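You operate a simulated robot arm through the tools that you are given. There is no shell and no other tool.

The job below is to be done with a simulated robot arm. You get a single attempt, and the scene is never put back.

Task
Wind the black lobed knob before the small grey motor to 3.
Fine: slacken both yellow knobs on that motor first and tighten them again after.

The check looks at the end state, three seconds after you hand in, the way a careful person would. Anything else that was tipped, shoved, dropped, spilled or broken makes it a failure.

Robot
A 6-joint arm with a two-finger parallel gripper, fixed in place. Base frame: the origin is at the foot of the arm, x ahead of it, y to its left, z up; the work surface is at about z = 0.74. Readings come in m, degrees, newtons and seconds.
With the tool pointing down near the work surface it reaches from about 0.24 to 0.64 m from the base axis. Its first joint turns from -115.0 to 115.0 degrees. Payload 3.43 kg.
The TCP is the grasp point between the finger pads, 0.034 m short of the fingertips. In the tool frame z runs along the fingers and y along their closing line. Largest opening 0.128 m; finger width 0.024, thickness 0.012; the body of the gripper, 0.048 by 0.13 m, starts 0.096 m behind the TCP.
Orientation is told as [roll, pitch, yaw] about the base's x, y, z axes, in that order, counted from this pose: with the fingers straight down and closing along the base's y, the tool's x points along the base's -x, its y along +y and its z along -z.

Tools
- The arm moves only by the tool arm_command. Its argument "deltas" is text: rows parted by semicolons, each of 7 numbers parted by spaces: the closure in counts, from 0 (fully open) to 255 (shut), then the shift along the tool's x, y, z in m, then the turn, a rotation vector about the tool's x, y, z in degrees. In form: jaw x y z wx wy wz; .... A call has 1 to 20 rows; each row shifts and turns the commanded pose from where the row before left it, along the tool's axes as they then stand. Each row takes 0.2 s and may step no farther than 0.05 m and 8.6 degrees from the row before; otherwise, or with a gripper value out of range, the whole call is refused. Where a pose cannot be reached the arm comes as near as it can. A force on the tool above 40 N (or 10 N above the force at the start of the call, whichever is more), or a blocked arm, ends the call early, and 0.2 s more pass. Each finger travels about 0.153 m/s and halts on what it meets, pressing with about 30 N; the grip force reading is that of the motor and also rises with nothing between the fingers. The clock runs only during rows and for 0.2 s after the last one: add rows that do not move to give the fingers time. The reply holds the time, the measured pose of the TCP, the force on the tool along the base axes, the opening and the grip force, in the units named above and with some noise, with the torque about the TCP (base axes, N m) and any sound that the robot's microphone picked up.
- Cameras (640 x 400 px; columns grow to the right, rows downward): "scene" is fixed at [0.2224, 0.6496, 1.5124]; the picture's right is [-0.94, -0.33, 0.00], its down [-0.26, 0.76, -0.59] and it looks along [0.20, -0.56, -0.80] (base axes); focal length 314 px, centre (320, 200). "wrist" rides on the gripper at [0.076, -0.011, -0.16] in the tool frame; the picture's right is [0.15, 0.99, 0.00], its down [-0.88, 0.13, -0.46] and it looks along [-0.45, 0.07, 0.89] (tool axes); focal length 234 px, centre (320, 200).
- capture(camera): a new picture of that camera. It takes no simulated time.
- slide_trunk(by): slides the trunk up (or, below 0, down) by that many m; the arm rides with it, the base frame stays. It gives what a move gives, with no picture.
- pixel_to_xyz(camera, pixels): for up to 12 pixels [column, row] of the newest picture of that camera ("zoom" is the newest enlarged one), the place [x, y, z] in the base frame of the surface seen there, good to about 0.002 m. It takes no simulated time.
- zoom(camera, box): a new picture of the part [left, top, right, bottom] of that camera's present view, enlarged. It takes no simulated time.
- finish_job(): hands the job in; it is judged then, once.

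Open the gripper and draw the arm clear of the work before you hand the job in, unless the task says otherwise.

The tools are called as a command line: name --argument value ..., lists and objects as JSON in quotes. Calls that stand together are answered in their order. arm_command: Moves the arm, as the interface text tells. Its arguments: {"type":"object","properties":{"deltas":{"type":"string"}},"required":["deltas"]} The other tools are called the same way: slide_trunk (by) slides the trunk up or down; capture (camera) takes a picture; pixel_to_xyz (camera, pixels) gives the place of the surface under pixels of a picture; zoom (camera, box) takes an enlarged picture of a part of a camera's view; finish_job () hands the job in.

At the start:

```text
time: 0.0
position: [0.3106, 0.2068, 1.1557]
tool_rot: [0.0, 0.0, 0.0]
wrist_force: [0.0, 0.5, 0.4]
wrist_torque: [-0.01, -0.02, -0.01]
finger_gap: 0.128
finger_force: 0.0
trunk travel left (down, up): [-0.9, 0.09]
```

scene: 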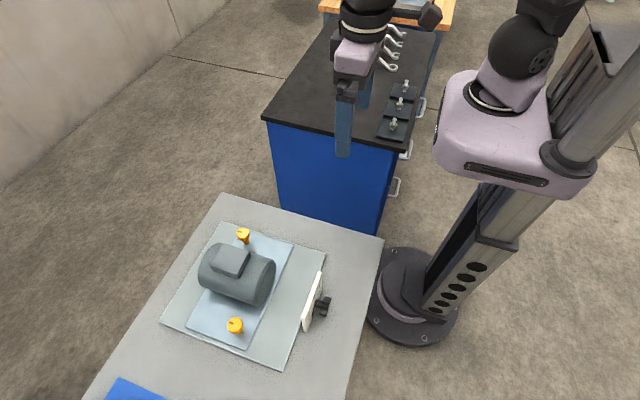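
wrist: 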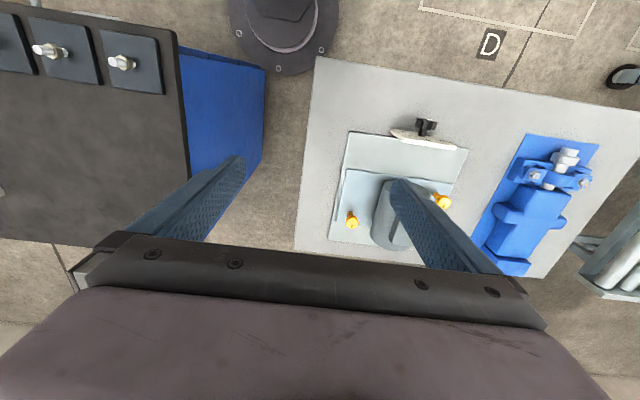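

The scene shows a grey motor at about (238,272) with yellow knobs at (243,234) and (235,325), and a black lobed knob at (323,305) in front of a white plate. I zoom in on it.

zoom --camera "scene" --box '[160, 210, 360, 370]'

zoom --camera "wrist" --box '[320, 100, 480, 260]'

pixel_to_xyz --camera "scene" --pixels '[[243, 232], [235, 324], [323, 305], [315, 295], [238, 272], [320, 240], [280, 255], [200, 330], [245, 243], [240, 335]]'

```text
2.50 times, centred on (260, 290) of scene
```

zoom: 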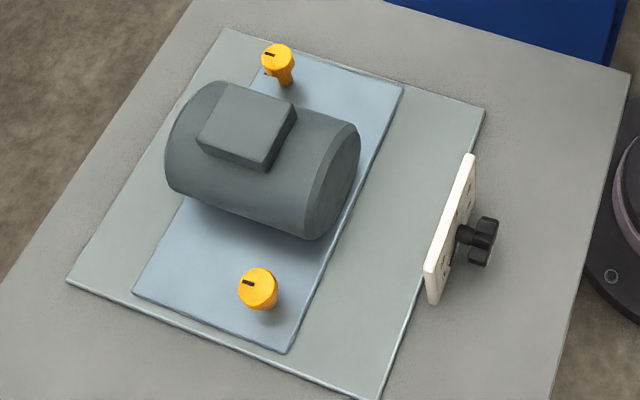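

```text
2.50 times, centred on (400, 180) of wrist
```

zoom: 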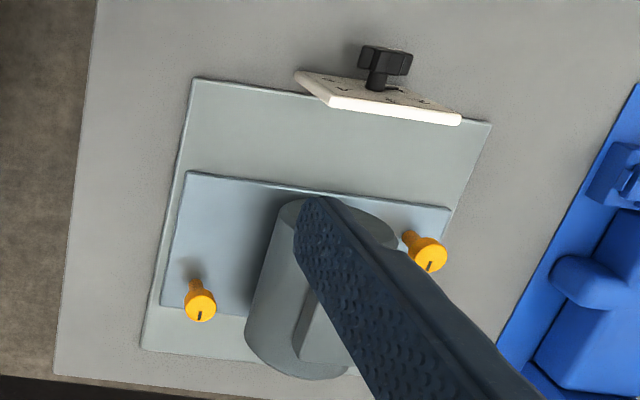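

```text
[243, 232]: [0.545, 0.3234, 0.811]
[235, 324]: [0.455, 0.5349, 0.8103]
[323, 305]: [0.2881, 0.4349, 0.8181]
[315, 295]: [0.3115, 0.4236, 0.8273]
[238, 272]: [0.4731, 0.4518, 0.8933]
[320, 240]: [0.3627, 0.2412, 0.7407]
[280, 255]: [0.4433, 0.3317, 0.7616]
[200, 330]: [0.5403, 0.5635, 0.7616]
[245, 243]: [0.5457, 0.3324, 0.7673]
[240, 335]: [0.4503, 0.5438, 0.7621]
```

I zoom closer on each knob to see marks and labels.

zoom --camera "scene" --box '[225, 215, 265, 255]'

zoom --camera "scene" --box '[215, 308, 255, 348]'

zoom --camera "scene" --box '[290, 265, 350, 335]'

zoom --camera "wrist" --box '[385, 105, 465, 155]'

```text
10.00 times, centred on (245, 235) of scene
```

zoom: 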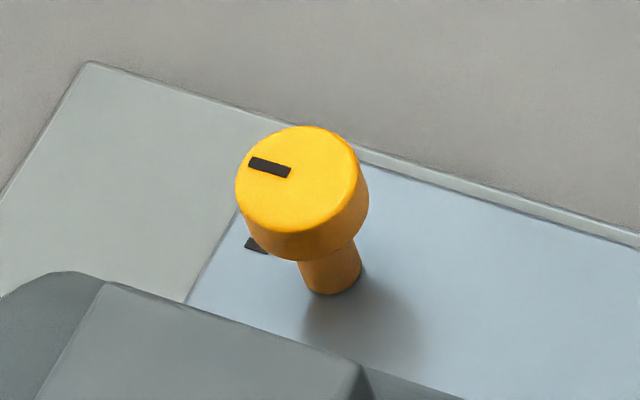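

```text
10.00 times, centred on (235, 328) of scene
```

zoom: 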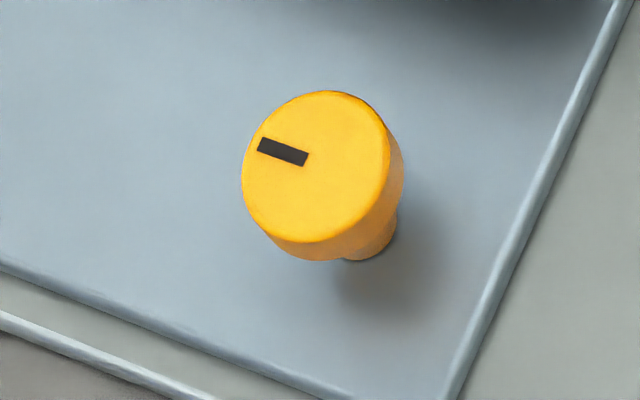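

```text
5.71 times, centred on (320, 300) of scene
```

zoom: 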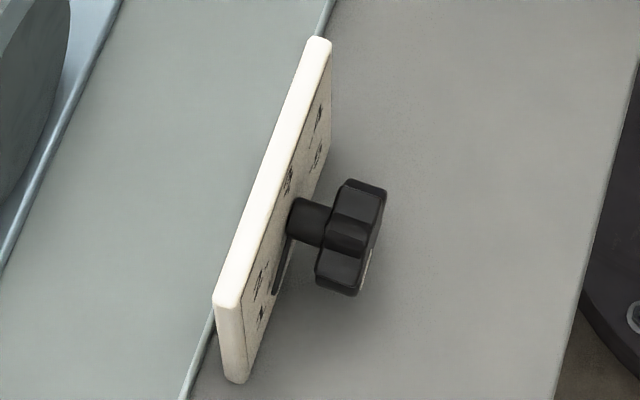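

```text
8.00 times, centred on (425, 130) of wrist
```

zoom: 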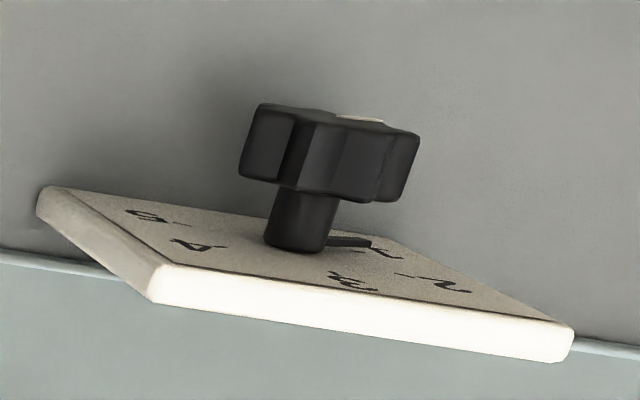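

The dial plate carries numerals (1–5) and a pointer behind the knob; I measure the plate's top edge and the knob to get the knob axis direction.

zoom --camera "scene" --box '[290, 265, 350, 335]'

pixel_to_xyz --camera "zoom" --pixels '[[317, 46], [225, 290], [270, 170], [325, 70], [240, 360], [310, 205], [355, 200], [378, 210], [345, 235], [335, 272], [330, 120], [283, 265]]'

```text
5.71 times, centred on (320, 300) of scene
```

zoom: 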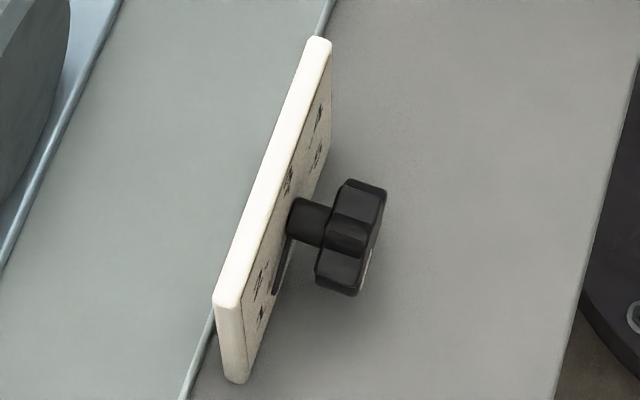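

```text
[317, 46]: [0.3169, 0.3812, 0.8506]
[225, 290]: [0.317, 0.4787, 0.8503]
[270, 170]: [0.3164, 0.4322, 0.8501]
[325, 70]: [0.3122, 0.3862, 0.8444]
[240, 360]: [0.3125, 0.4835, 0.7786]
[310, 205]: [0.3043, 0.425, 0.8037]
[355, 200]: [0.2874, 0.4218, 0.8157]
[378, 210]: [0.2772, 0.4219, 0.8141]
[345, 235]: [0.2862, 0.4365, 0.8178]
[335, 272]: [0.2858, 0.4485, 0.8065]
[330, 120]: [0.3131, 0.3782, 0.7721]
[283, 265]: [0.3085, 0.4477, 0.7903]
```

The plate faces -x at x≈0.312 (y 0.38–0.48, z 0.75–0.85) and the knob axis runs along x near y≈0.43, z≈0.80. I tilt the tool forward 30° and come over so the wrist camera can read the dial.

arm_command --deltas "0 0 0 0 0 -7.5 0; 0 0 0 0 0 -7.5 0; 0 0 0 0 0 -7.5 0; 0 0 0 0 0 -7.5 0; 0 0.0279 0.0266 0.0208 0 0 0; 0 0.0279 0.0266 0.0208 0 0 0; 0 0.0279 0.0266 0.0208 0 0 0; 0 0.0279 0.0266 0.0208 0 0 0; 0 0.0279 0.0266 0.0208 0 0 0; 0 0.0279 0.0266 0.0208 0 0 0; 0 0.0279 0.0266 0.0208 0 0 0; 0 0.0279 0.0266 0.0208 0 0 0; 0 0 0 0 0 0 0; 0 0 0 0 0 0 0"

capture --camera "wrist"

capture --camera "scene"

```text
time: 3.0
position: [0.1997, 0.4201, 0.9001]
tool_rot: [-0.1, -30.0, 0.2]
wrist_force: [0.0, 0.8, -0.2]
wrist_torque: [0.01, 0.0, 0.0]
finger_gap: 0.1281
finger_force: 0.1
trunk travel left (down, up): [-0.9, 0.09]
```

```text
taken
```

wrist: 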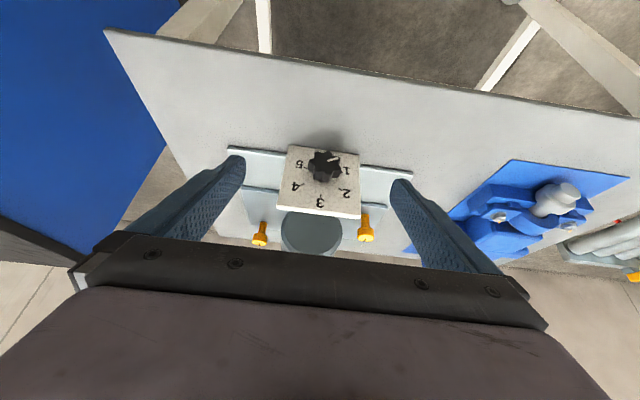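

```text
taken
```

scene: 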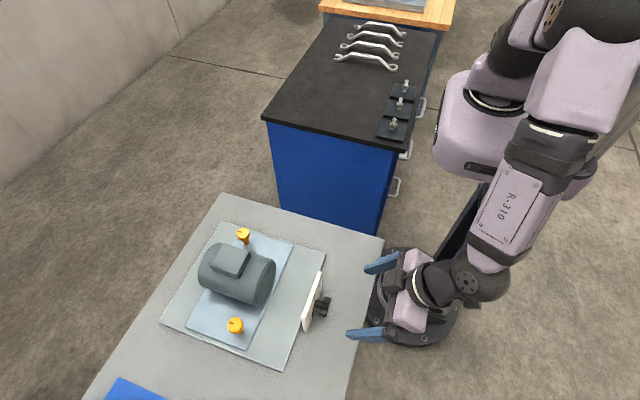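

The dial is now visible around (320,180) in the wrist picture. I zoom to read it.

zoom --camera "wrist" --box '[270, 135, 374, 225]'

pixel_to_xyz --camera "wrist" --pixels '[[324, 167], [334, 159], [346, 170], [347, 194], [320, 202], [295, 187], [299, 165], [259, 228], [365, 224], [312, 235]]'

zoom --camera "wrist" --box '[230, 190, 400, 260]'

```text
4.44 times, centred on (322, 180) of wrist
```

zoom: 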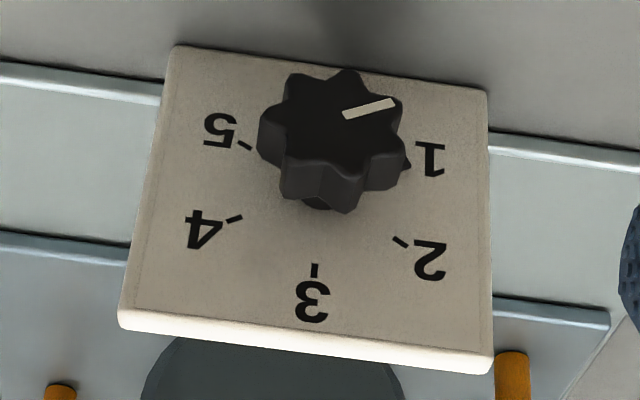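

```text
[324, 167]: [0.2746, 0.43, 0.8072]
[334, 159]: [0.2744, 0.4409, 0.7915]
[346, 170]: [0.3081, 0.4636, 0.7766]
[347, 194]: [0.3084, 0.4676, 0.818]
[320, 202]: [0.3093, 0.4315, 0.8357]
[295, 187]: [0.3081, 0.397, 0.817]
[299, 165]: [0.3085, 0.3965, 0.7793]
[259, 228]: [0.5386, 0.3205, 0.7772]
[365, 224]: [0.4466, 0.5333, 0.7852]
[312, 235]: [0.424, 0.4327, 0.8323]
```

```text
3.76 times, centred on (315, 225) of wrist
```

zoom: 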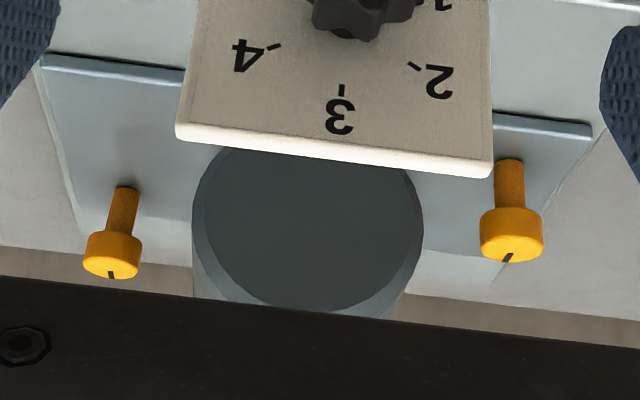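

The image is upside down: 3 is at the top of the dial, 1 is lower left seen from the front, and the pointer and white line are at 1. So it needs about 120° clockwise. The yellow knobs' marks point toward +x and appear to be the locked position. I go above the near yellow knob (0.455,0.535) first to test the reach with the tool down.

arm_command --deltas "0 0 0 0 0 7.5 0; 0 0 0 0 0 7.5 0; 0 0 0 0 0 7.5 0; 0 0 0 0 0 7.5 0; 0 0 0 -0.035 0 0 0; 0 0 0 -0.035 0 0 0; 0 0 0 -0.03 0 0 0; 128 -0.0364 0.0164 0 0 0 0; 128 -0.0364 0.0164 0 0 0 0; 128 -0.0364 0.0164 0 0 0 0; 128 -0.0364 0.0164 0 0 0 0; 128 -0.0364 0.0164 0 0 0 0; 128 -0.0364 0.0164 0 0 0 0; 128 -0.0364 0.0164 0 0 0 0; 128 0 0 0 0 0 0; 128 0 0 0 0 0 0"

capture --camera "scene"

capture --camera "wrist"

```text
time: 6.4
position: [0.4145, 0.4872, 0.9949]
tool_rot: [0.0, 0.0, 0.0]
wrist_force: [0.9, -0.1, -0.9]
wrist_torque: [0.01, 0.01, 0.02]
finger_gap: 0.0634
finger_force: 0.1
out of reach, approached as far as the arm can: row 13, 14
trunk travel left (down, up): [-0.9, 0.09]
```

```text
taken
```

scene: 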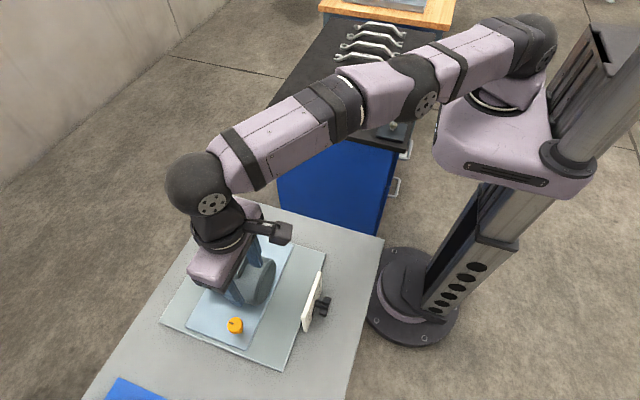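

```text
taken
```

wrist: 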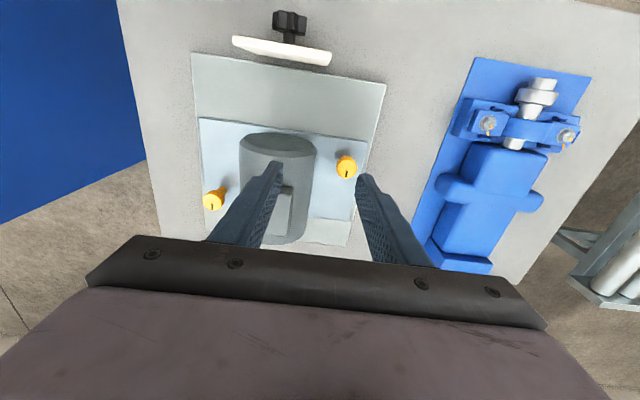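

The reach stopped short (radius 0.64) with the arm almost straight, sloping down from its shoulder. I measure the shoulder, elbow and wrist heights to choose a better trunk height.

pixel_to_xyz --camera "scene" --pixels '[[535, 40], [500, 50], [425, 95], [380, 90], [300, 130], [240, 160], [195, 180], [215, 230], [500, 140], [580, 160], [218, 260], [278, 233]]'

arm_command --deltas "128 0 0 0 0 0 0"

```text
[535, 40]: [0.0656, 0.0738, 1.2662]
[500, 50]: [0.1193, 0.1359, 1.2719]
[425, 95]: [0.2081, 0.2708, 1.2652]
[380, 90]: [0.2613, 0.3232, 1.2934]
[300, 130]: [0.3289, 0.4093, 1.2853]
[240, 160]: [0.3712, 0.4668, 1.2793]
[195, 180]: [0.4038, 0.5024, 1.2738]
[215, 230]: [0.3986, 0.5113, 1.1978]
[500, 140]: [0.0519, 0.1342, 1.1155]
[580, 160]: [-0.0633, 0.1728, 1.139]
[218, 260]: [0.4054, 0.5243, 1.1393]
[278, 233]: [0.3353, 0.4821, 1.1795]
```

```text
time: 6.8
position: [0.4154, 0.4871, 0.9951]
tool_rot: [0.0, 0.0, 0.0]
wrist_force: [-0.2, -0.3, 0.4]
wrist_torque: [0.02, -0.03, 0.0]
finger_gap: 0.0638
finger_force: 0.1
trunk travel left (down, up): [-0.9, 0.09]
```

The arm is already level with the shoulder (~1.23), so a vertical tool tops out at 0.64 m; for the near knob (0.70 m) I must tilt the tool outward and lower the trunk. First I measure the cap centres and the tight marks closely.

zoom --camera "wrist" --box '[325, 145, 373, 185]'

zoom --camera "wrist" --box '[192, 180, 240, 220]'

zoom --camera "scene" --box '[215, 308, 255, 348]'

pixel_to_xyz --camera "zoom" --pixels '[[250, 150], [383, 150], [320, 97], [315, 235], [260, 145], [305, 160], [275, 222], [372, 205], [330, 252], [370, 253]]'

```text
10.00 times, centred on (349, 165) of wrist
```

zoom: 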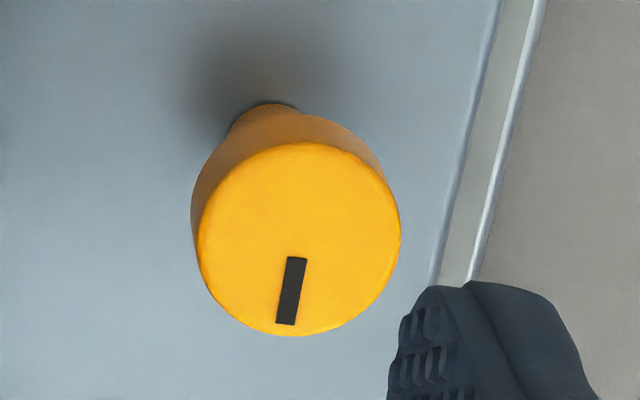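

```text
10.00 times, centred on (216, 200) of wrist
```

zoom: 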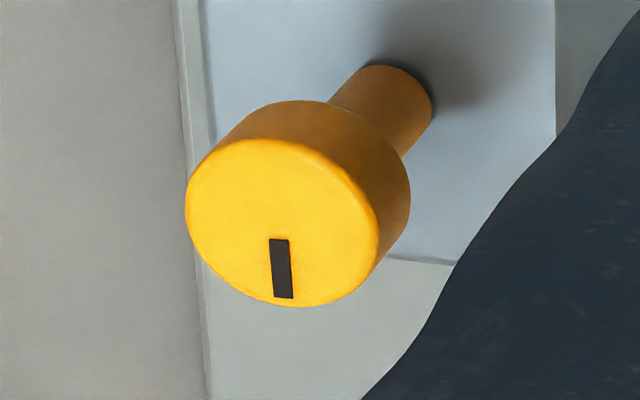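

```text
10.00 times, centred on (235, 328) of scene
```

zoom: 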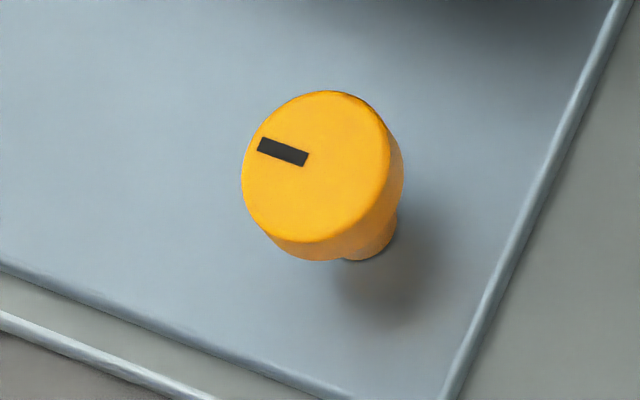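

```text
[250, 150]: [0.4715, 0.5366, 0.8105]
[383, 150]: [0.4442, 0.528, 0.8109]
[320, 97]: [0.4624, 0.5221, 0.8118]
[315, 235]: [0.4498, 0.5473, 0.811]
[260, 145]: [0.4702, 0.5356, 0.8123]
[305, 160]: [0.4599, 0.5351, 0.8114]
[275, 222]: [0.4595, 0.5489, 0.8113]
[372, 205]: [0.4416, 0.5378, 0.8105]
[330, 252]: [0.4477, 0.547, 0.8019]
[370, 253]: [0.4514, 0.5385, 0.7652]
```

Near cap: centre ≈ (0.4565, 0.535), top z 0.811, mark pointing exactly +x. Now the same for the far cap.

zoom --camera "wrist" --box '[192, 180, 240, 220]'

pixel_to_xyz --camera "zoom" --pixels '[[192, 210], [370, 245], [265, 145], [275, 298], [278, 242], [283, 292], [225, 270], [340, 285], [400, 190], [320, 110], [385, 75], [390, 130]]'

```text
10.00 times, centred on (216, 200) of wrist
```

zoom: 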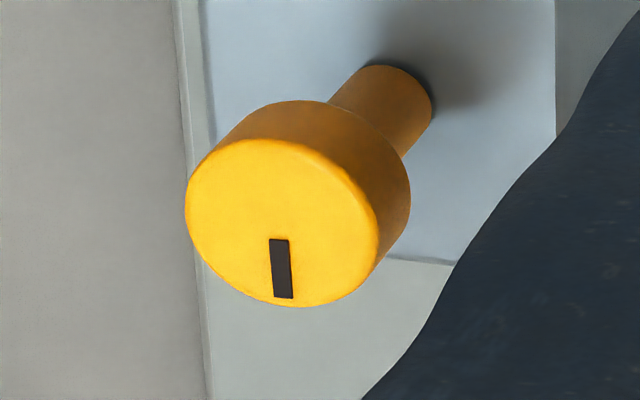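

```text
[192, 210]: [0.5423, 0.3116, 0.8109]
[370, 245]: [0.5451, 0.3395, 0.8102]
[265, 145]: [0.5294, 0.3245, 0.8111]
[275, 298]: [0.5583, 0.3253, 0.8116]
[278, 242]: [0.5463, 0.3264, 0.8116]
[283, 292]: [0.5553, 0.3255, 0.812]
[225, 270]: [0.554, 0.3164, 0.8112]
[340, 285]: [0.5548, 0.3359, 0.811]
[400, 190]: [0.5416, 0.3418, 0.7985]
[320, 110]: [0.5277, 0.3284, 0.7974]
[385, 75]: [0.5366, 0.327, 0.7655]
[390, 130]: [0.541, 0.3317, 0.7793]
```

Far cap: centre ≈ (0.5435, 0.3255), radius 0.0145, bottom ≈ 0.79. I retract upward toward (0.30, 0.25, 1.10) so the trunk can be lowered safely.

arm_command --deltas "128 0.0164 -0.0339 -0.015 0 0 0; 128 0.0164 -0.0339 -0.015 0 0 0; 128 0.0164 -0.0339 -0.015 0 0 0; 128 0.0164 -0.0339 -0.015 0 0 0; 128 0.0164 -0.0339 -0.015 0 0 0; 128 0.0164 -0.0339 -0.015 0 0 0; 128 0.0164 -0.0339 -0.015 0 0 0; 128 0 0 0 0 0 0"

```text
time: 8.6
position: [0.3015, 0.2512, 1.1006]
tool_rot: [-0.1, 0.0, 0.2]
wrist_force: [-0.3, -0.4, 0.7]
wrist_torque: [0.0, 0.02, 0.0]
finger_gap: 0.0637
finger_force: 0.0
trunk travel left (down, up): [-0.9, 0.09]
```

The retraction went as commanded to (0.30, 0.25, 1.10), with only bare table beneath. I lower the trunk by 0.19 m.

slide_trunk --by -0.19

capture --camera "scene"

```text
time: 10.7
position: [0.3023, 0.2488, 0.9103]
tool_rot: [0.0, 0.0, 0.0]
wrist_force: [0.4, 1.7, 0.3]
wrist_torque: [-0.02, 0.02, 0.0]
finger_gap: 0.0637
finger_force: 0.2
trunk travel left (down, up): [-0.71, 0.28]
```

```text
taken
```

scene: 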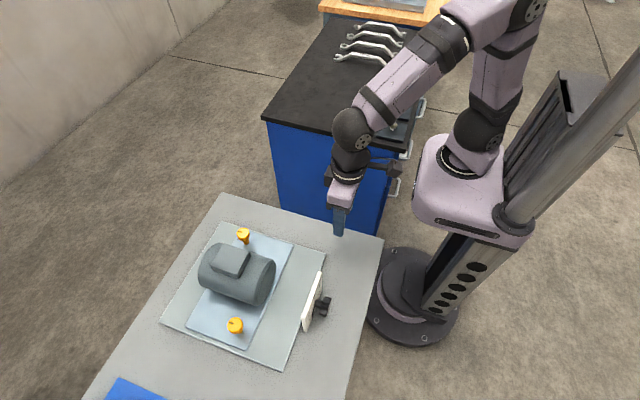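

The arm now has better stretch. I tilt the tool 25° outward with yaw -10°, narrow the jaws to about 48 mm and go to a standoff on the far knob's line of approach.

arm_command --deltas "160 0 0 0 0 -8.334 0; 160 0 0 0 0 -8.333 0; 160 0 0 0 0 -8.333 0; 160 0 0 0 2.113 0 4.532; 160 0 0 0 2.113 0 4.532; 160 -0.0314 0.0235 0.0108 0 0 0; 160 -0.0314 0.0235 0.0108 0 0 0; 160 -0.0314 0.0235 0.0108 0 0 0; 160 -0.0314 0.0235 0.0108 0 0 0; 160 -0.0314 0.0235 0.0108 0 0 0; 160 0 0 0 0 0 0"

capture --camera "scene"

capture --camera "wrist"

```text
time: 13.1
position: [0.4847, 0.3354, 0.9329]
tool_rot: [0.1, -24.9, -10.0]
wrist_force: [-0.1, 0.5, 0.2]
wrist_torque: [0.0, 0.01, 0.0]
finger_gap: 0.0476
finger_force: 0.0
trunk travel left (down, up): [-0.71, 0.28]
```

```text
taken
```

scene: 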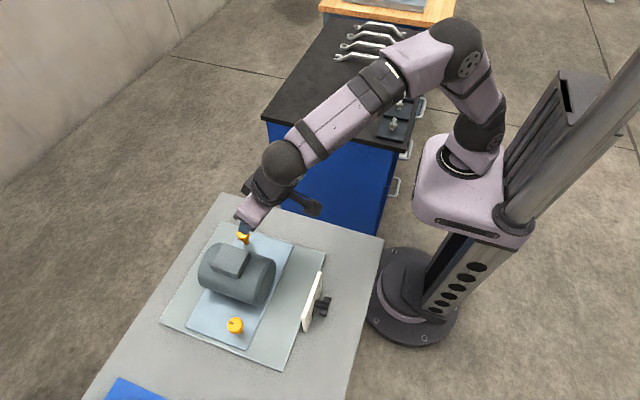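

```text
taken
```

wrist: 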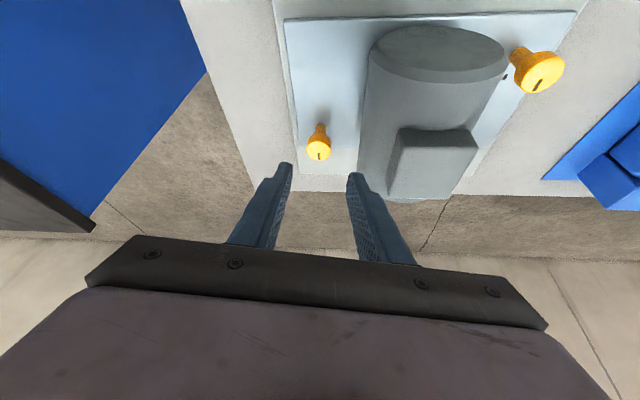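

At standoff (0.4847, 0.3354, 0.933) with the knob at (318,150) lying between and beyond the finger tips. I advance most of the way along the tool axis and check again.

arm_command --deltas "160 0.0006 0.0002 0.03 0 0 0; 160 0.0006 0.0002 0.03 0 0 0; 160 0.0005 0.0001 0.025 0 0 0; 160 0 0 0 0 0 0"

zoom --camera "wrist" --box '[240, 100, 420, 220]'

zoom --camera "scene" --box '[200, 190, 290, 260]'

```text
time: 14.1
position: [0.5167, 0.3313, 0.8522]
tool_rot: [0.0, -25.0, -9.9]
wrist_force: [0.1, 0.2, 0.1]
wrist_torque: [-0.01, 0.01, 0.02]
finger_gap: 0.0477
finger_force: 0.1
trunk travel left (down, up): [-0.71, 0.28]
```

```text
3.33 times, centred on (330, 160) of wrist
```

zoom: 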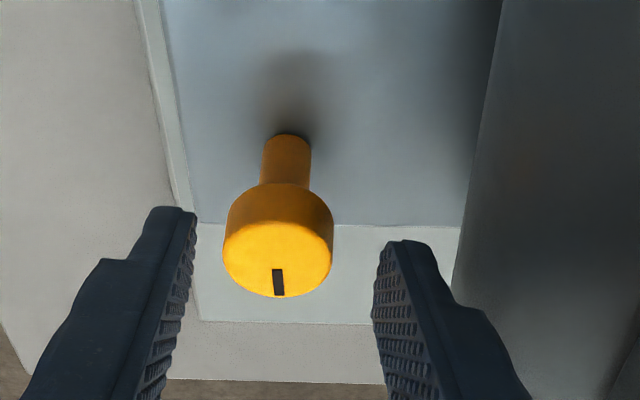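

```text
5.71 times, centred on (245, 225) of scene
```

zoom: 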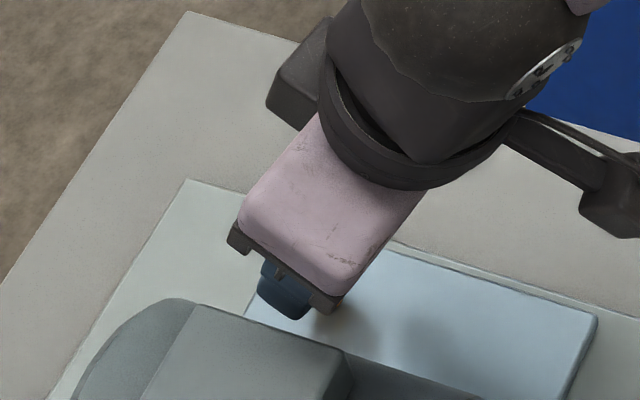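

The knob sits between the finger tips. I advance the last 38 mm and close on the cap.

arm_command --deltas "160 -0.0016 -0.0005 0.019 0 0 0; 160 -0.0016 -0.0005 0.019 0 0 0; 160 0 0 0 0 0 0; 255 0 0 0 0 0 0; 255 0 0 0 0 0 0; 255 0 0 0 0 0 0"

zoom --camera "wrist" --box '[240, 100, 420, 220]'

```text
time: 15.5
position: [0.5362, 0.3257, 0.8191]
tool_rot: [-0.1, -24.9, -9.9]
wrist_force: [0.2, -6.0, -2.1]
wrist_torque: [-0.38, -0.81, -0.05]
finger_gap: 0.0321
finger_force: 44.7
trunk travel left (down, up): [-0.71, 0.28]
```

```text
3.33 times, centred on (330, 160) of wrist
```

zoom: 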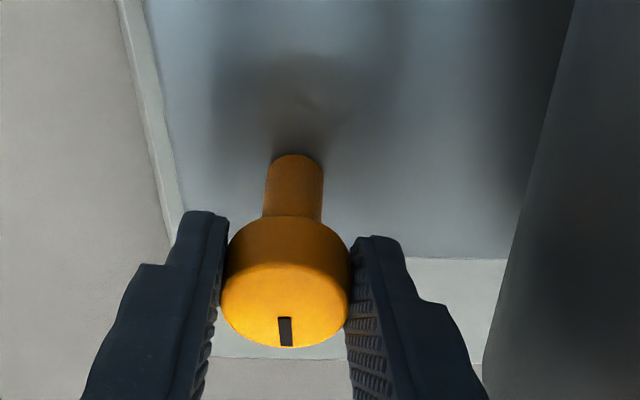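

The cap is gripped (gap 32 mm, the mark visible at (285,331) in the zoom). I turn counter-clockwise in small steps about the knob's vertical axis and watch torque.

arm_command --deltas "255 0 -0.0008 0 0 0 0; 255 -0.000075 -0.00118 0.000035 -3.381 0 -7.25; 255 -0.000075 -0.00118 0.000035 -3.381 0 -7.25; 255 -0.000075 -0.00118 0.000035 -3.381 0 -7.25"

zoom --camera "wrist" --box '[240, 100, 420, 220]'

```text
time: 16.5
position: [0.5373, 0.3235, 0.8184]
tool_rot: [0.1, -25.2, 14.1]
wrist_force: [-1.0, -6.4, 8.5]
wrist_torque: [-0.31, 1.22, -0.03]
finger_gap: 0.0318
finger_force: 45.4
trunk travel left (down, up): [-0.71, 0.28]
```

```text
3.33 times, centred on (330, 160) of wrist
```

zoom: 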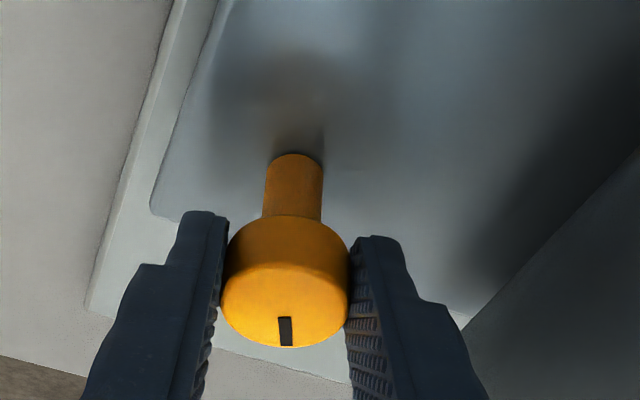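

The mark stayed fixed relative to the fingers, so the knob turns with the gripper (24° so far). I continue counter-clockwise.

arm_command --deltas "255 -0.000075 -0.00118 0.000035 -3.381 0 -7.25; 255 -0.000075 -0.00118 0.000035 -3.381 0 -7.25; 255 -0.000075 -0.00118 0.000035 -3.381 0 -7.25; 255 -0.000075 -0.00118 0.000035 -3.381 0 -7.25"

zoom --camera "wrist" --box '[240, 100, 420, 220]'

```text
time: 17.5
position: [0.54, 0.3204, 0.8184]
tool_rot: [0.1, -25.2, 45.9]
wrist_force: [-4.1, 1.1, 4.3]
wrist_torque: [1.09, -0.43, -0.03]
finger_gap: 0.0317
finger_force: 45.2
trunk travel left (down, up): [-0.71, 0.28]
```

```text
3.33 times, centred on (330, 160) of wrist
```

zoom: 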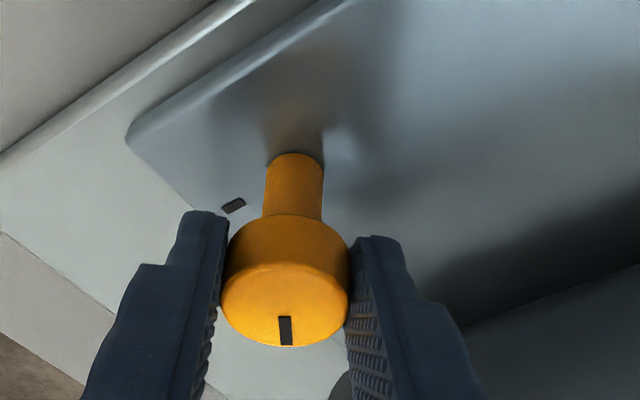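

56° turned, forces low, base mark now visible at (233,205) for reference. I continue to about 96° total.

arm_command --deltas "255 -0.000075 -0.00118 0.000035 -3.381 0 -7.25; 255 -0.000075 -0.00118 0.000035 -3.381 0 -7.25; 255 -0.000075 -0.00118 0.000035 -3.381 0 -7.25; 255 -0.000075 -0.00118 0.000035 -3.381 0 -7.25; 255 -0.000075 -0.00118 0.000035 -3.381 0 -7.25"

zoom --camera "wrist" --box '[240, 100, 420, 220]'

```text
time: 18.7
position: [0.5446, 0.3174, 0.8182]
tool_rot: [0.0, -25.2, 86.2]
wrist_force: [-2.3, 2.4, 9.8]
wrist_torque: [0.54, 0.19, -0.17]
finger_gap: 0.0312
finger_force: 44.9
trunk travel left (down, up): [-0.71, 0.28]
```

```text
3.33 times, centred on (330, 160) of wrist
```

zoom: 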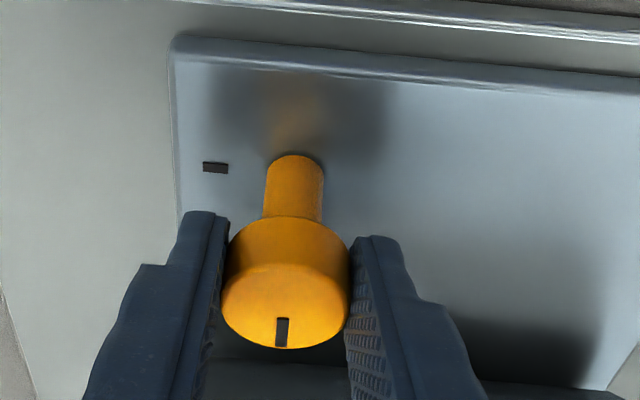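

The torque about z rose to -0.17 N·m and the mark slipped slightly, so it is at a stop near 90°: slackened. I open and back off along the tool axis.

arm_command --deltas "160 0 0 0 0 0 0; 160 0 0 0 0 0 0; 160 0 0 -0.03 0 0 0; 160 0 0 -0.04 0 0 0; 160 0 0 -0.05 0 0 0; 160 0 0 0 0 0 0"

capture --camera "wrist"

capture --camera "scene"

zoom --camera "scene" --box '[225, 215, 265, 255]'

```text
time: 20.1
position: [0.5402, 0.2654, 0.9267]
tool_rot: [0.0, -24.9, 86.0]
wrist_force: [0.6, -0.2, -0.2]
wrist_torque: [0.01, -0.01, -0.02]
finger_gap: 0.0479
finger_force: 0.1
trunk travel left (down, up): [-0.71, 0.28]
```

```text
taken
```

wrist: 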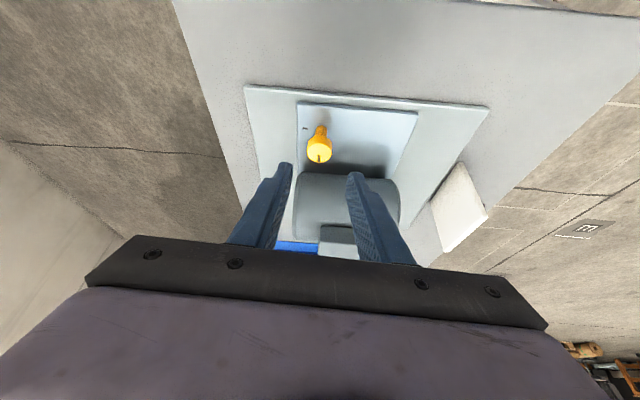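

```text
taken
```

scene: 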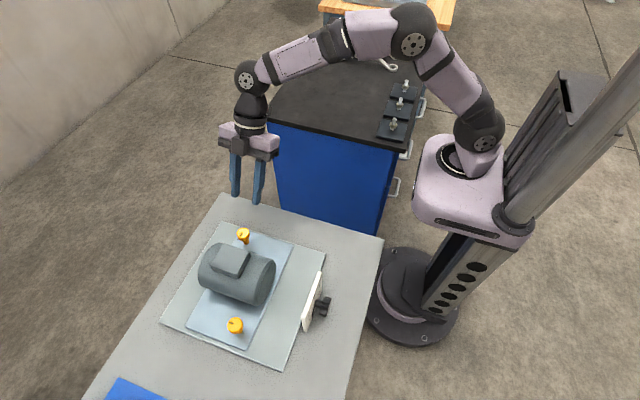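

```text
10.00 times, centred on (245, 235) of scene
```

zoom: 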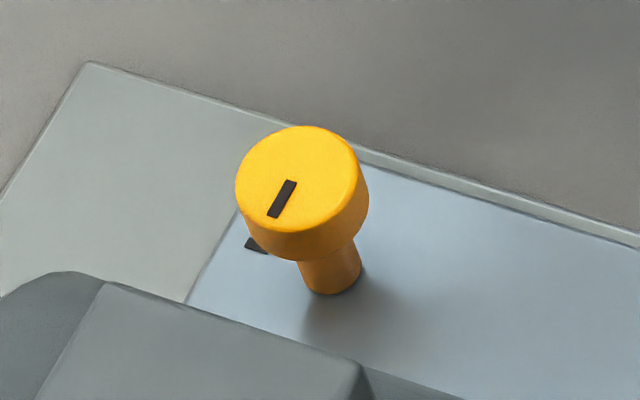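

The far knob's mark now points +y, 90° off its base mark. Before approaching the near knob I measure the motor's box to plan clearances.

zoom --camera "scene" --box '[190, 230, 290, 320]'

pixel_to_xyz --camera "zoom" --pixels '[[145, 120], [225, 65], [320, 95], [265, 180], [180, 140], [270, 80], [400, 200], [350, 300], [100, 200], [200, 260], [300, 310], [430, 140]]'

```text
4.44 times, centred on (240, 275) of scene
```

zoom: 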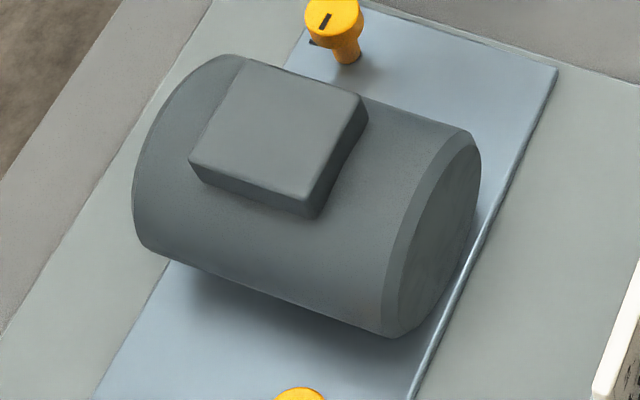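

```text
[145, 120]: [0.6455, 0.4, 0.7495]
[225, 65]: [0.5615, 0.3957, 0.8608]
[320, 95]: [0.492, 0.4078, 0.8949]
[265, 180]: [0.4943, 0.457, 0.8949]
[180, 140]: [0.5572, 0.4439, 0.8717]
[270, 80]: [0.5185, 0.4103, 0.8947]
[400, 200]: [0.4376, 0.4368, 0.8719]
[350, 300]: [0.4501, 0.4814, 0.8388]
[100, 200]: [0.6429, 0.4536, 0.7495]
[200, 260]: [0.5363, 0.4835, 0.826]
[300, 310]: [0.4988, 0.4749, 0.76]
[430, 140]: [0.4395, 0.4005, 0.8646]
```

The motor box top is 0.895 (x 0.48–0.54, y 0.40–0.46), and the motor cylinder spans y 0.375–0.485. I pull up and back to about (0.40, 0.30, 1.02), swing the yaw from 86° to 5°, and tilt to 28°.

arm_command --deltas "160 -0.0157 0.0355 -0.0189 0 0 0; 160 -0.0157 0.0355 -0.0189 0 0 0; 160 -0.0157 0.0355 -0.0189 0 0 0; 160 -0.0157 0.0355 -0.0189 0 0 0; 160 0 0 0 3.423 0 7.341; 160 0 0 0 3.423 0 7.341; 160 0 0 0 3.423 0 7.341; 160 0 0 0 3.423 0 7.341; 160 0 0 0 3.423 0 7.341; 160 0 0 0 3.423 0 7.341; 160 0 0 0 3.423 0 7.341; 160 0 0 0 3.423 0 7.341; 160 0 0 0 3.423 0 7.341; 160 0 0 0 3.423 0 7.341; 160 0 0 0 0 -3 0; 160 0 0 0 0 0 0"

```text
time: 23.5
position: [0.3999, 0.3008, 1.0201]
tool_rot: [-0.1, -27.9, 5.0]
wrist_force: [0.3, -0.5, 0.0]
wrist_torque: [0.0, 0.0, 0.01]
finger_gap: 0.0476
finger_force: 0.1
trunk travel left (down, up): [-0.71, 0.28]
```

Pose as planned. I move to the standoff for the near knob at about (0.397, 0.530, 0.914).

arm_command --deltas "160 0.0059 0.0382 0.0169 0 0 0; 160 0.0059 0.0382 0.0169 0 0 0; 160 0.0059 0.0382 0.0169 0 0 0; 160 0.0059 0.0382 0.0169 0 0 0; 160 0.0059 0.0382 0.0169 0 0 0; 160 0.0059 0.0382 0.0169 0 0 0; 160 0 0 0 0 0 0"

capture --camera "wrist"

capture --camera "scene"

```text
time: 25.1
position: [0.3963, 0.53, 0.9161]
tool_rot: [0.0, -28.0, 5.1]
wrist_force: [0.0, -0.5, 0.1]
wrist_torque: [-0.02, -0.01, 0.04]
finger_gap: 0.0477
finger_force: 0.1
trunk travel left (down, up): [-0.71, 0.28]
```

```text
taken
```

wrist: 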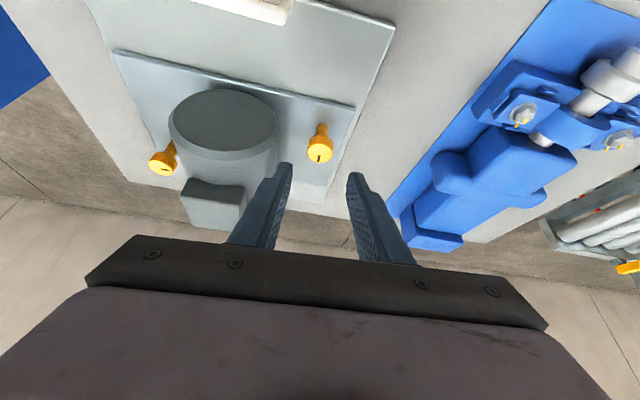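

```text
taken
```

scene: 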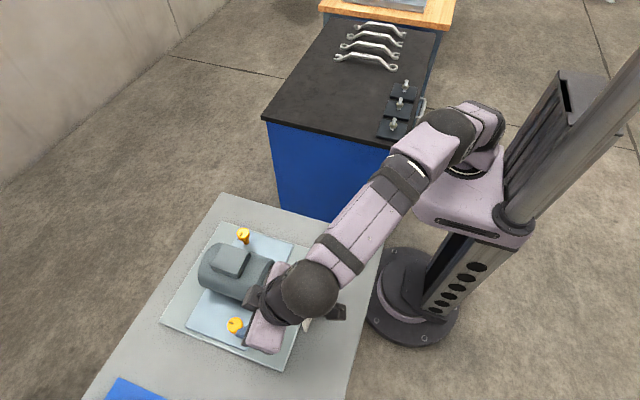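

The near knob at (319,150) is straight ahead of the fingers. I advance 70 mm and check.

arm_command --deltas "160 0.0003 0 0.025 0 0 0; 160 0.0002 0 0.025 0 0 0; 160 0.0002 0 0.02 0 0 0; 160 0 0 0 0 0 0"

zoom --camera "wrist" --box '[240, 100, 420, 220]'

```text
time: 26.1
position: [0.4293, 0.5311, 0.852]
tool_rot: [0.0, -28.0, 5.0]
wrist_force: [-0.2, 0.7, -0.5]
wrist_torque: [0.0, -0.01, 0.01]
finger_gap: 0.0479
finger_force: 0.0
trunk travel left (down, up): [-0.71, 0.28]
```

```text
3.33 times, centred on (330, 160) of wrist
```

zoom: 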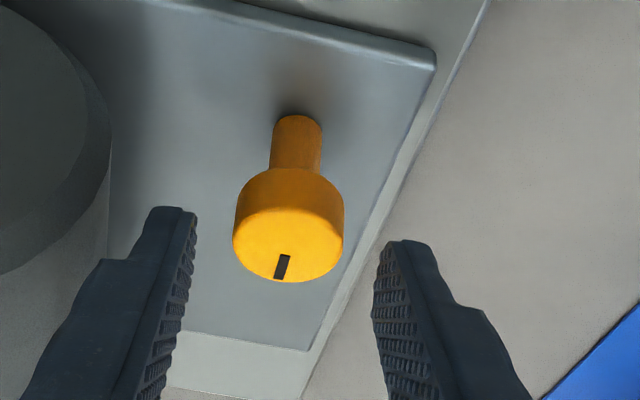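

The cap is centred between the tips. I advance the last 31 mm and close.

arm_command --deltas "160 0 0.0005 0.016 0 0 0; 160 0 0.0005 0.015 0 0 0; 160 0 0 0 0 0 0; 255 0 0 0 0 0 0; 255 0 0 0 0 0 0; 255 0 0 0 0 0 0"

zoom --camera "wrist" --box '[240, 100, 420, 220]'

```text
time: 27.5
position: [0.4434, 0.5348, 0.8263]
tool_rot: [0.0, -28.0, 5.1]
wrist_force: [0.6, -2.3, -0.8]
wrist_torque: [-0.07, -0.51, -0.08]
finger_gap: 0.0311
finger_force: 45.1
trunk travel left (down, up): [-0.71, 0.28]
```

```text
3.33 times, centred on (330, 160) of wrist
```

zoom: 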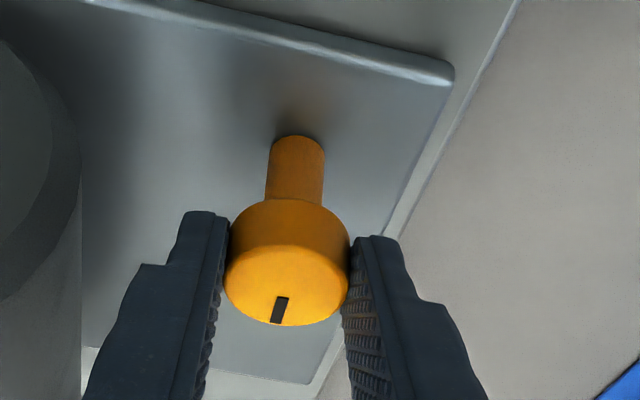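

Gripped (gap 31 mm, low forces). I turn counter-clockwise 48° in steps about its vertical axis.

arm_command --deltas "255 -0.00011 -0.00177 0.00006 -3.756 0 -7.064; 255 -0.00011 -0.00177 0.00006 -3.756 0 -7.064; 255 -0.00011 -0.00177 0.00006 -3.756 0 -7.064"

arm_command --deltas "255 -0.00011 -0.00177 0.00006 -3.756 0 -7.064; 255 -0.00011 -0.00177 0.00006 -3.756 0 -7.064; 255 -0.00011 -0.00177 0.00006 -3.756 0 -7.064"

zoom --camera "wrist" --box '[240, 100, 420, 220]'

capture --camera "scene"

```text
time: 28.3
position: [0.445, 0.5292, 0.8259]
tool_rot: [0.1, -28.0, 29.1]
wrist_force: [-0.4, -4.8, 3.6]
wrist_torque: [-0.08, 0.54, -0.09]
finger_gap: 0.0314
finger_force: 44.8
trunk travel left (down, up): [-0.71, 0.28]
```

```text
time: 29.1
position: [0.4474, 0.5261, 0.8268]
tool_rot: [0.2, -28.1, 52.9]
wrist_force: [-2.2, -6.2, 4.5]
wrist_torque: [-0.37, 0.79, -0.02]
finger_gap: 0.0314
finger_force: 45.1
trunk travel left (down, up): [-0.71, 0.28]
```

```text
3.33 times, centred on (330, 160) of wrist
```

zoom: 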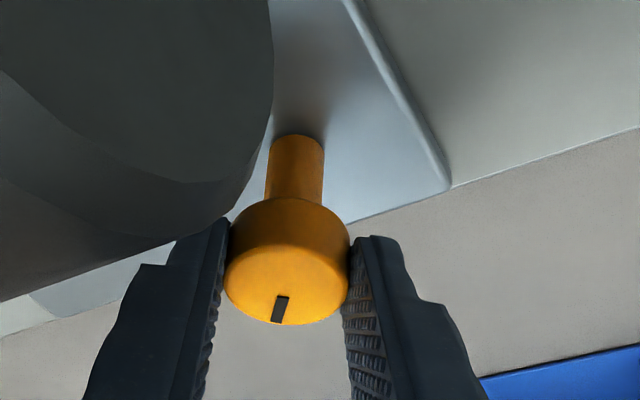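

```text
taken
```

scene: 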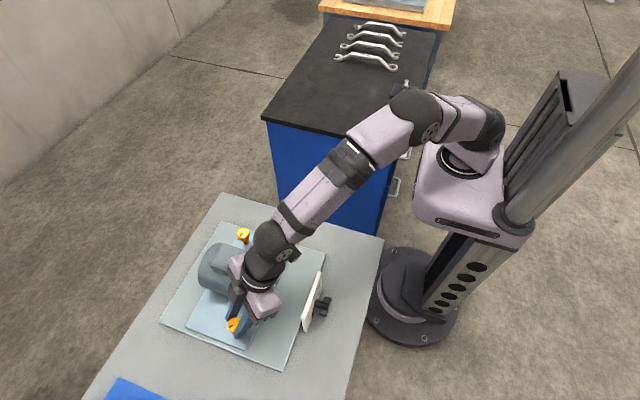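

48° turned. Continuing would bring the palm over the motor box, so I open slightly, swing back 48° around the cap, and regrip.

arm_command --deltas "160 0 0 0 0 0 0; 160 0 0 0 0 0 0; 160 -0.00011 0.00177 0.00006 3.756 0 7.064; 160 -0.00011 0.00177 0.00006 3.756 0 7.064; 160 -0.00011 0.00177 0.00006 3.756 0 7.064; 160 -0.00011 0.00177 0.00006 3.756 0 7.064; 160 -0.00011 0.00177 0.00006 3.756 0 7.064; 160 -0.00011 0.00177 0.00006 3.756 0 7.064; 160 0 0 0 0 0 0; 255 0 0 0 0 0 0; 255 0 0 0 0 0 0; 255 0 0 0 0 0 0"

zoom --camera "wrist" --box '[240, 100, 420, 220]'

```text
time: 31.7
position: [0.4436, 0.5336, 0.8263]
tool_rot: [-0.1, -28.0, 5.0]
wrist_force: [-1.2, -7.7, -0.3]
wrist_torque: [-0.32, -0.35, -0.09]
finger_gap: 0.0314
finger_force: 45.3
trunk travel left (down, up): [-0.71, 0.28]
```

```text
3.33 times, centred on (330, 160) of wrist
```

zoom: 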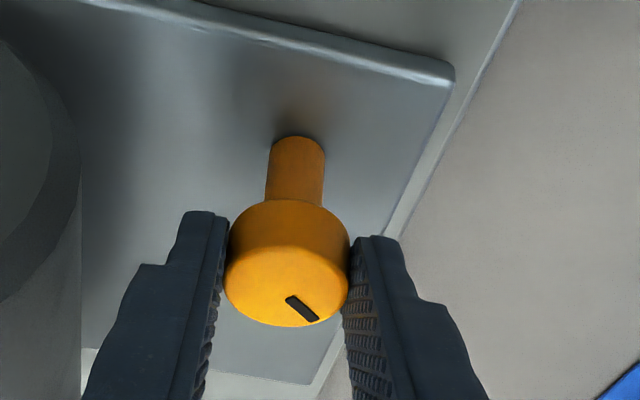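

The knob held its place (mark now slanted) and is regripped at yaw 5°. I turn another 44°.

arm_command --deltas "255 -0.00011 -0.00177 0.00006 -3.756 0 -7.064; 255 -0.00011 -0.00177 0.00006 -3.756 0 -7.064; 255 -0.00011 -0.00177 0.00006 -3.756 0 -7.064; 255 -0.00011 -0.00177 0.00006 -3.756 0 -7.064; 255 -0.00011 -0.00177 0.00006 -3.756 0 -7.064; 255 -0.00005 -0.00088 0.00003 -1.878 0 -3.532"

zoom --camera "wrist" --box '[240, 100, 420, 220]'

```text
time: 33.1
position: [0.4485, 0.5276, 0.8263]
tool_rot: [0.1, -28.1, 49.0]
wrist_force: [-2.0, -4.6, 3.6]
wrist_torque: [-0.55, 0.06, -0.61]
finger_gap: 0.0316
finger_force: 44.5
trunk travel left (down, up): [-0.71, 0.28]
```

```text
3.33 times, centred on (330, 160) of wrist
```

zoom: 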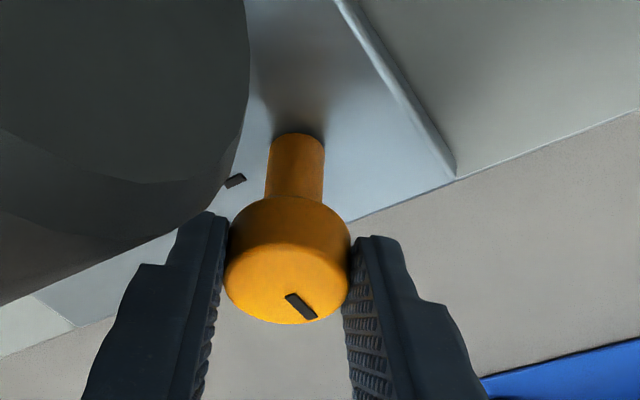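

Torque rose to -0.61 N·m: the near knob is at its slack stop (90°), with its base mark visible at (235,180). I release, back off, and turn the yaw back to 0.

arm_command --deltas "160 0 0 0 0 0 0; 160 0 0 0 0 0 0; 160 0 0 -0.03 0 0 0; 160 0 0 -0.04 0 0 0; 160 0 0 -0.05 0 0 0; 160 0 0 -0.02 0 0 0; 160 0 0 0 3.835 0 7.213; 160 0 0 0 3.835 0 7.213; 160 0 0 0 3.835 0 7.213; 160 0 0 0 3.835 0 7.213; 160 0 0 0 3.835 0 7.213; 160 0 0 0 3.835 0 7.213; 160 0 0 0 0 0 0"

capture --camera "scene"

capture --camera "wrist"

```text
time: 35.9
position: [0.4051, 0.4769, 0.9497]
tool_rot: [0.0, -28.0, -0.1]
wrist_force: [0.3, 0.2, -1.1]
wrist_torque: [0.01, -0.01, 0.01]
finger_gap: 0.0473
finger_force: 0.0
trunk travel left (down, up): [-0.71, 0.28]
```

```text
taken
```

scene: 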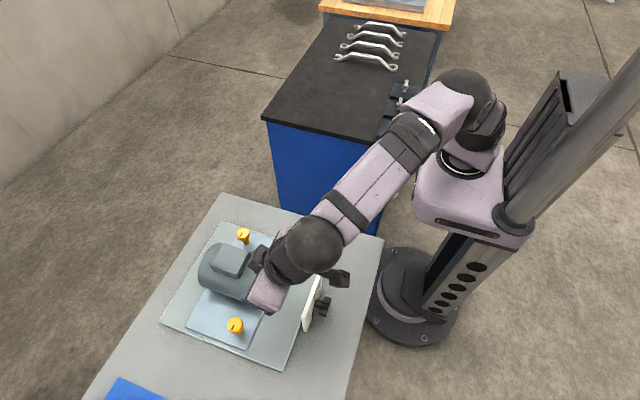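

```text
taken
```

wrist: 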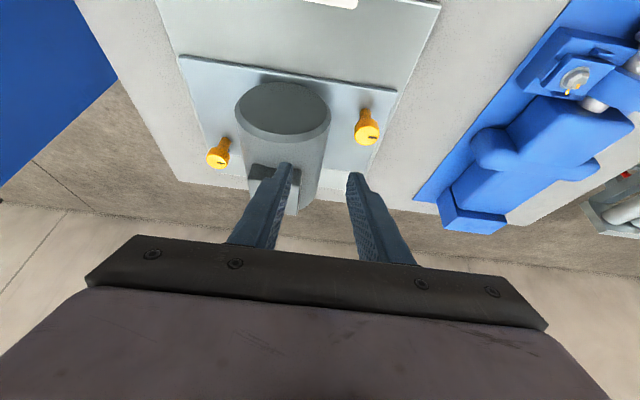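

Both yellow knobs are slack (marks rotated 90°). I move back to the viewing pose in front of the dial.

arm_command --deltas "160 0.039 -0.0114 -0.0139 0 0 0; 160 0.039 -0.0114 -0.0139 0 0 0; 160 0.039 -0.0114 -0.0139 0 0 0; 160 0.039 -0.0114 -0.0139 0 0 0; 160 0.039 -0.0114 -0.0139 0 0 0; 0 0 0 0 0 -8 0; 0 0 0 0 0 0 0; 0 0 0 0 0 0 0"

capture --camera "wrist"

zoom --camera "wrist" --box '[270, 115, 374, 205]'

pixel_to_xyz --camera "scene" --pixels '[[383, 245], [375, 270], [365, 310], [355, 350], [350, 380], [345, 398]]'

```text
time: 37.7
position: [0.1993, 0.4198, 0.9194]
tool_rot: [0.1, -36.0, -0.1]
wrist_force: [-0.7, 0.4, -0.5]
wrist_torque: [0.03, 0.0, 0.0]
finger_gap: 0.1282
finger_force: 0.0
trunk travel left (down, up): [-0.71, 0.28]
```

```text
taken
```

wrist: 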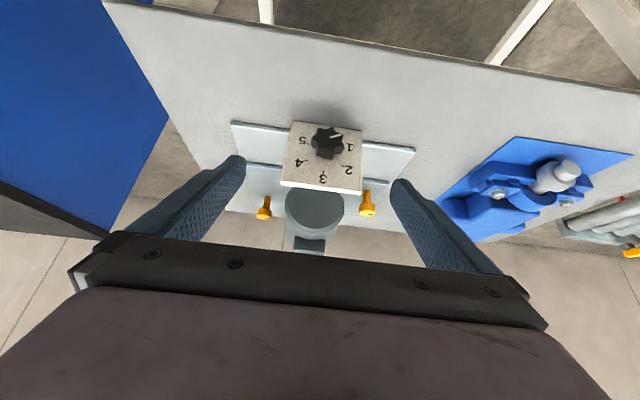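

```text
4.44 times, centred on (322, 160) of wrist
```

zoom: 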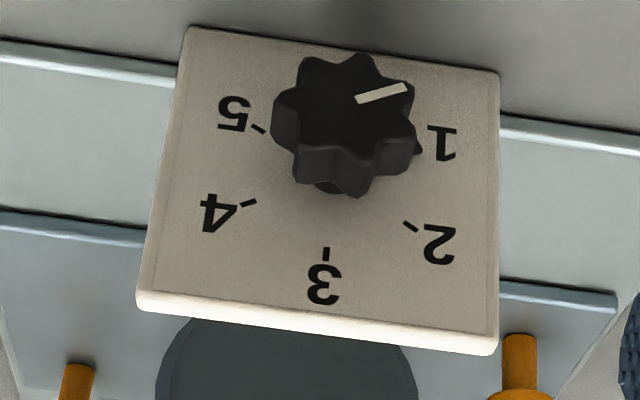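

```text
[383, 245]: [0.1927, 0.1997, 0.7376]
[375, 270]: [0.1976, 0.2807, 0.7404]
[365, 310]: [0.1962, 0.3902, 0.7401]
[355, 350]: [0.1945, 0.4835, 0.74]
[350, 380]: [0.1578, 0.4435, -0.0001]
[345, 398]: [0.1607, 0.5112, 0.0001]
```

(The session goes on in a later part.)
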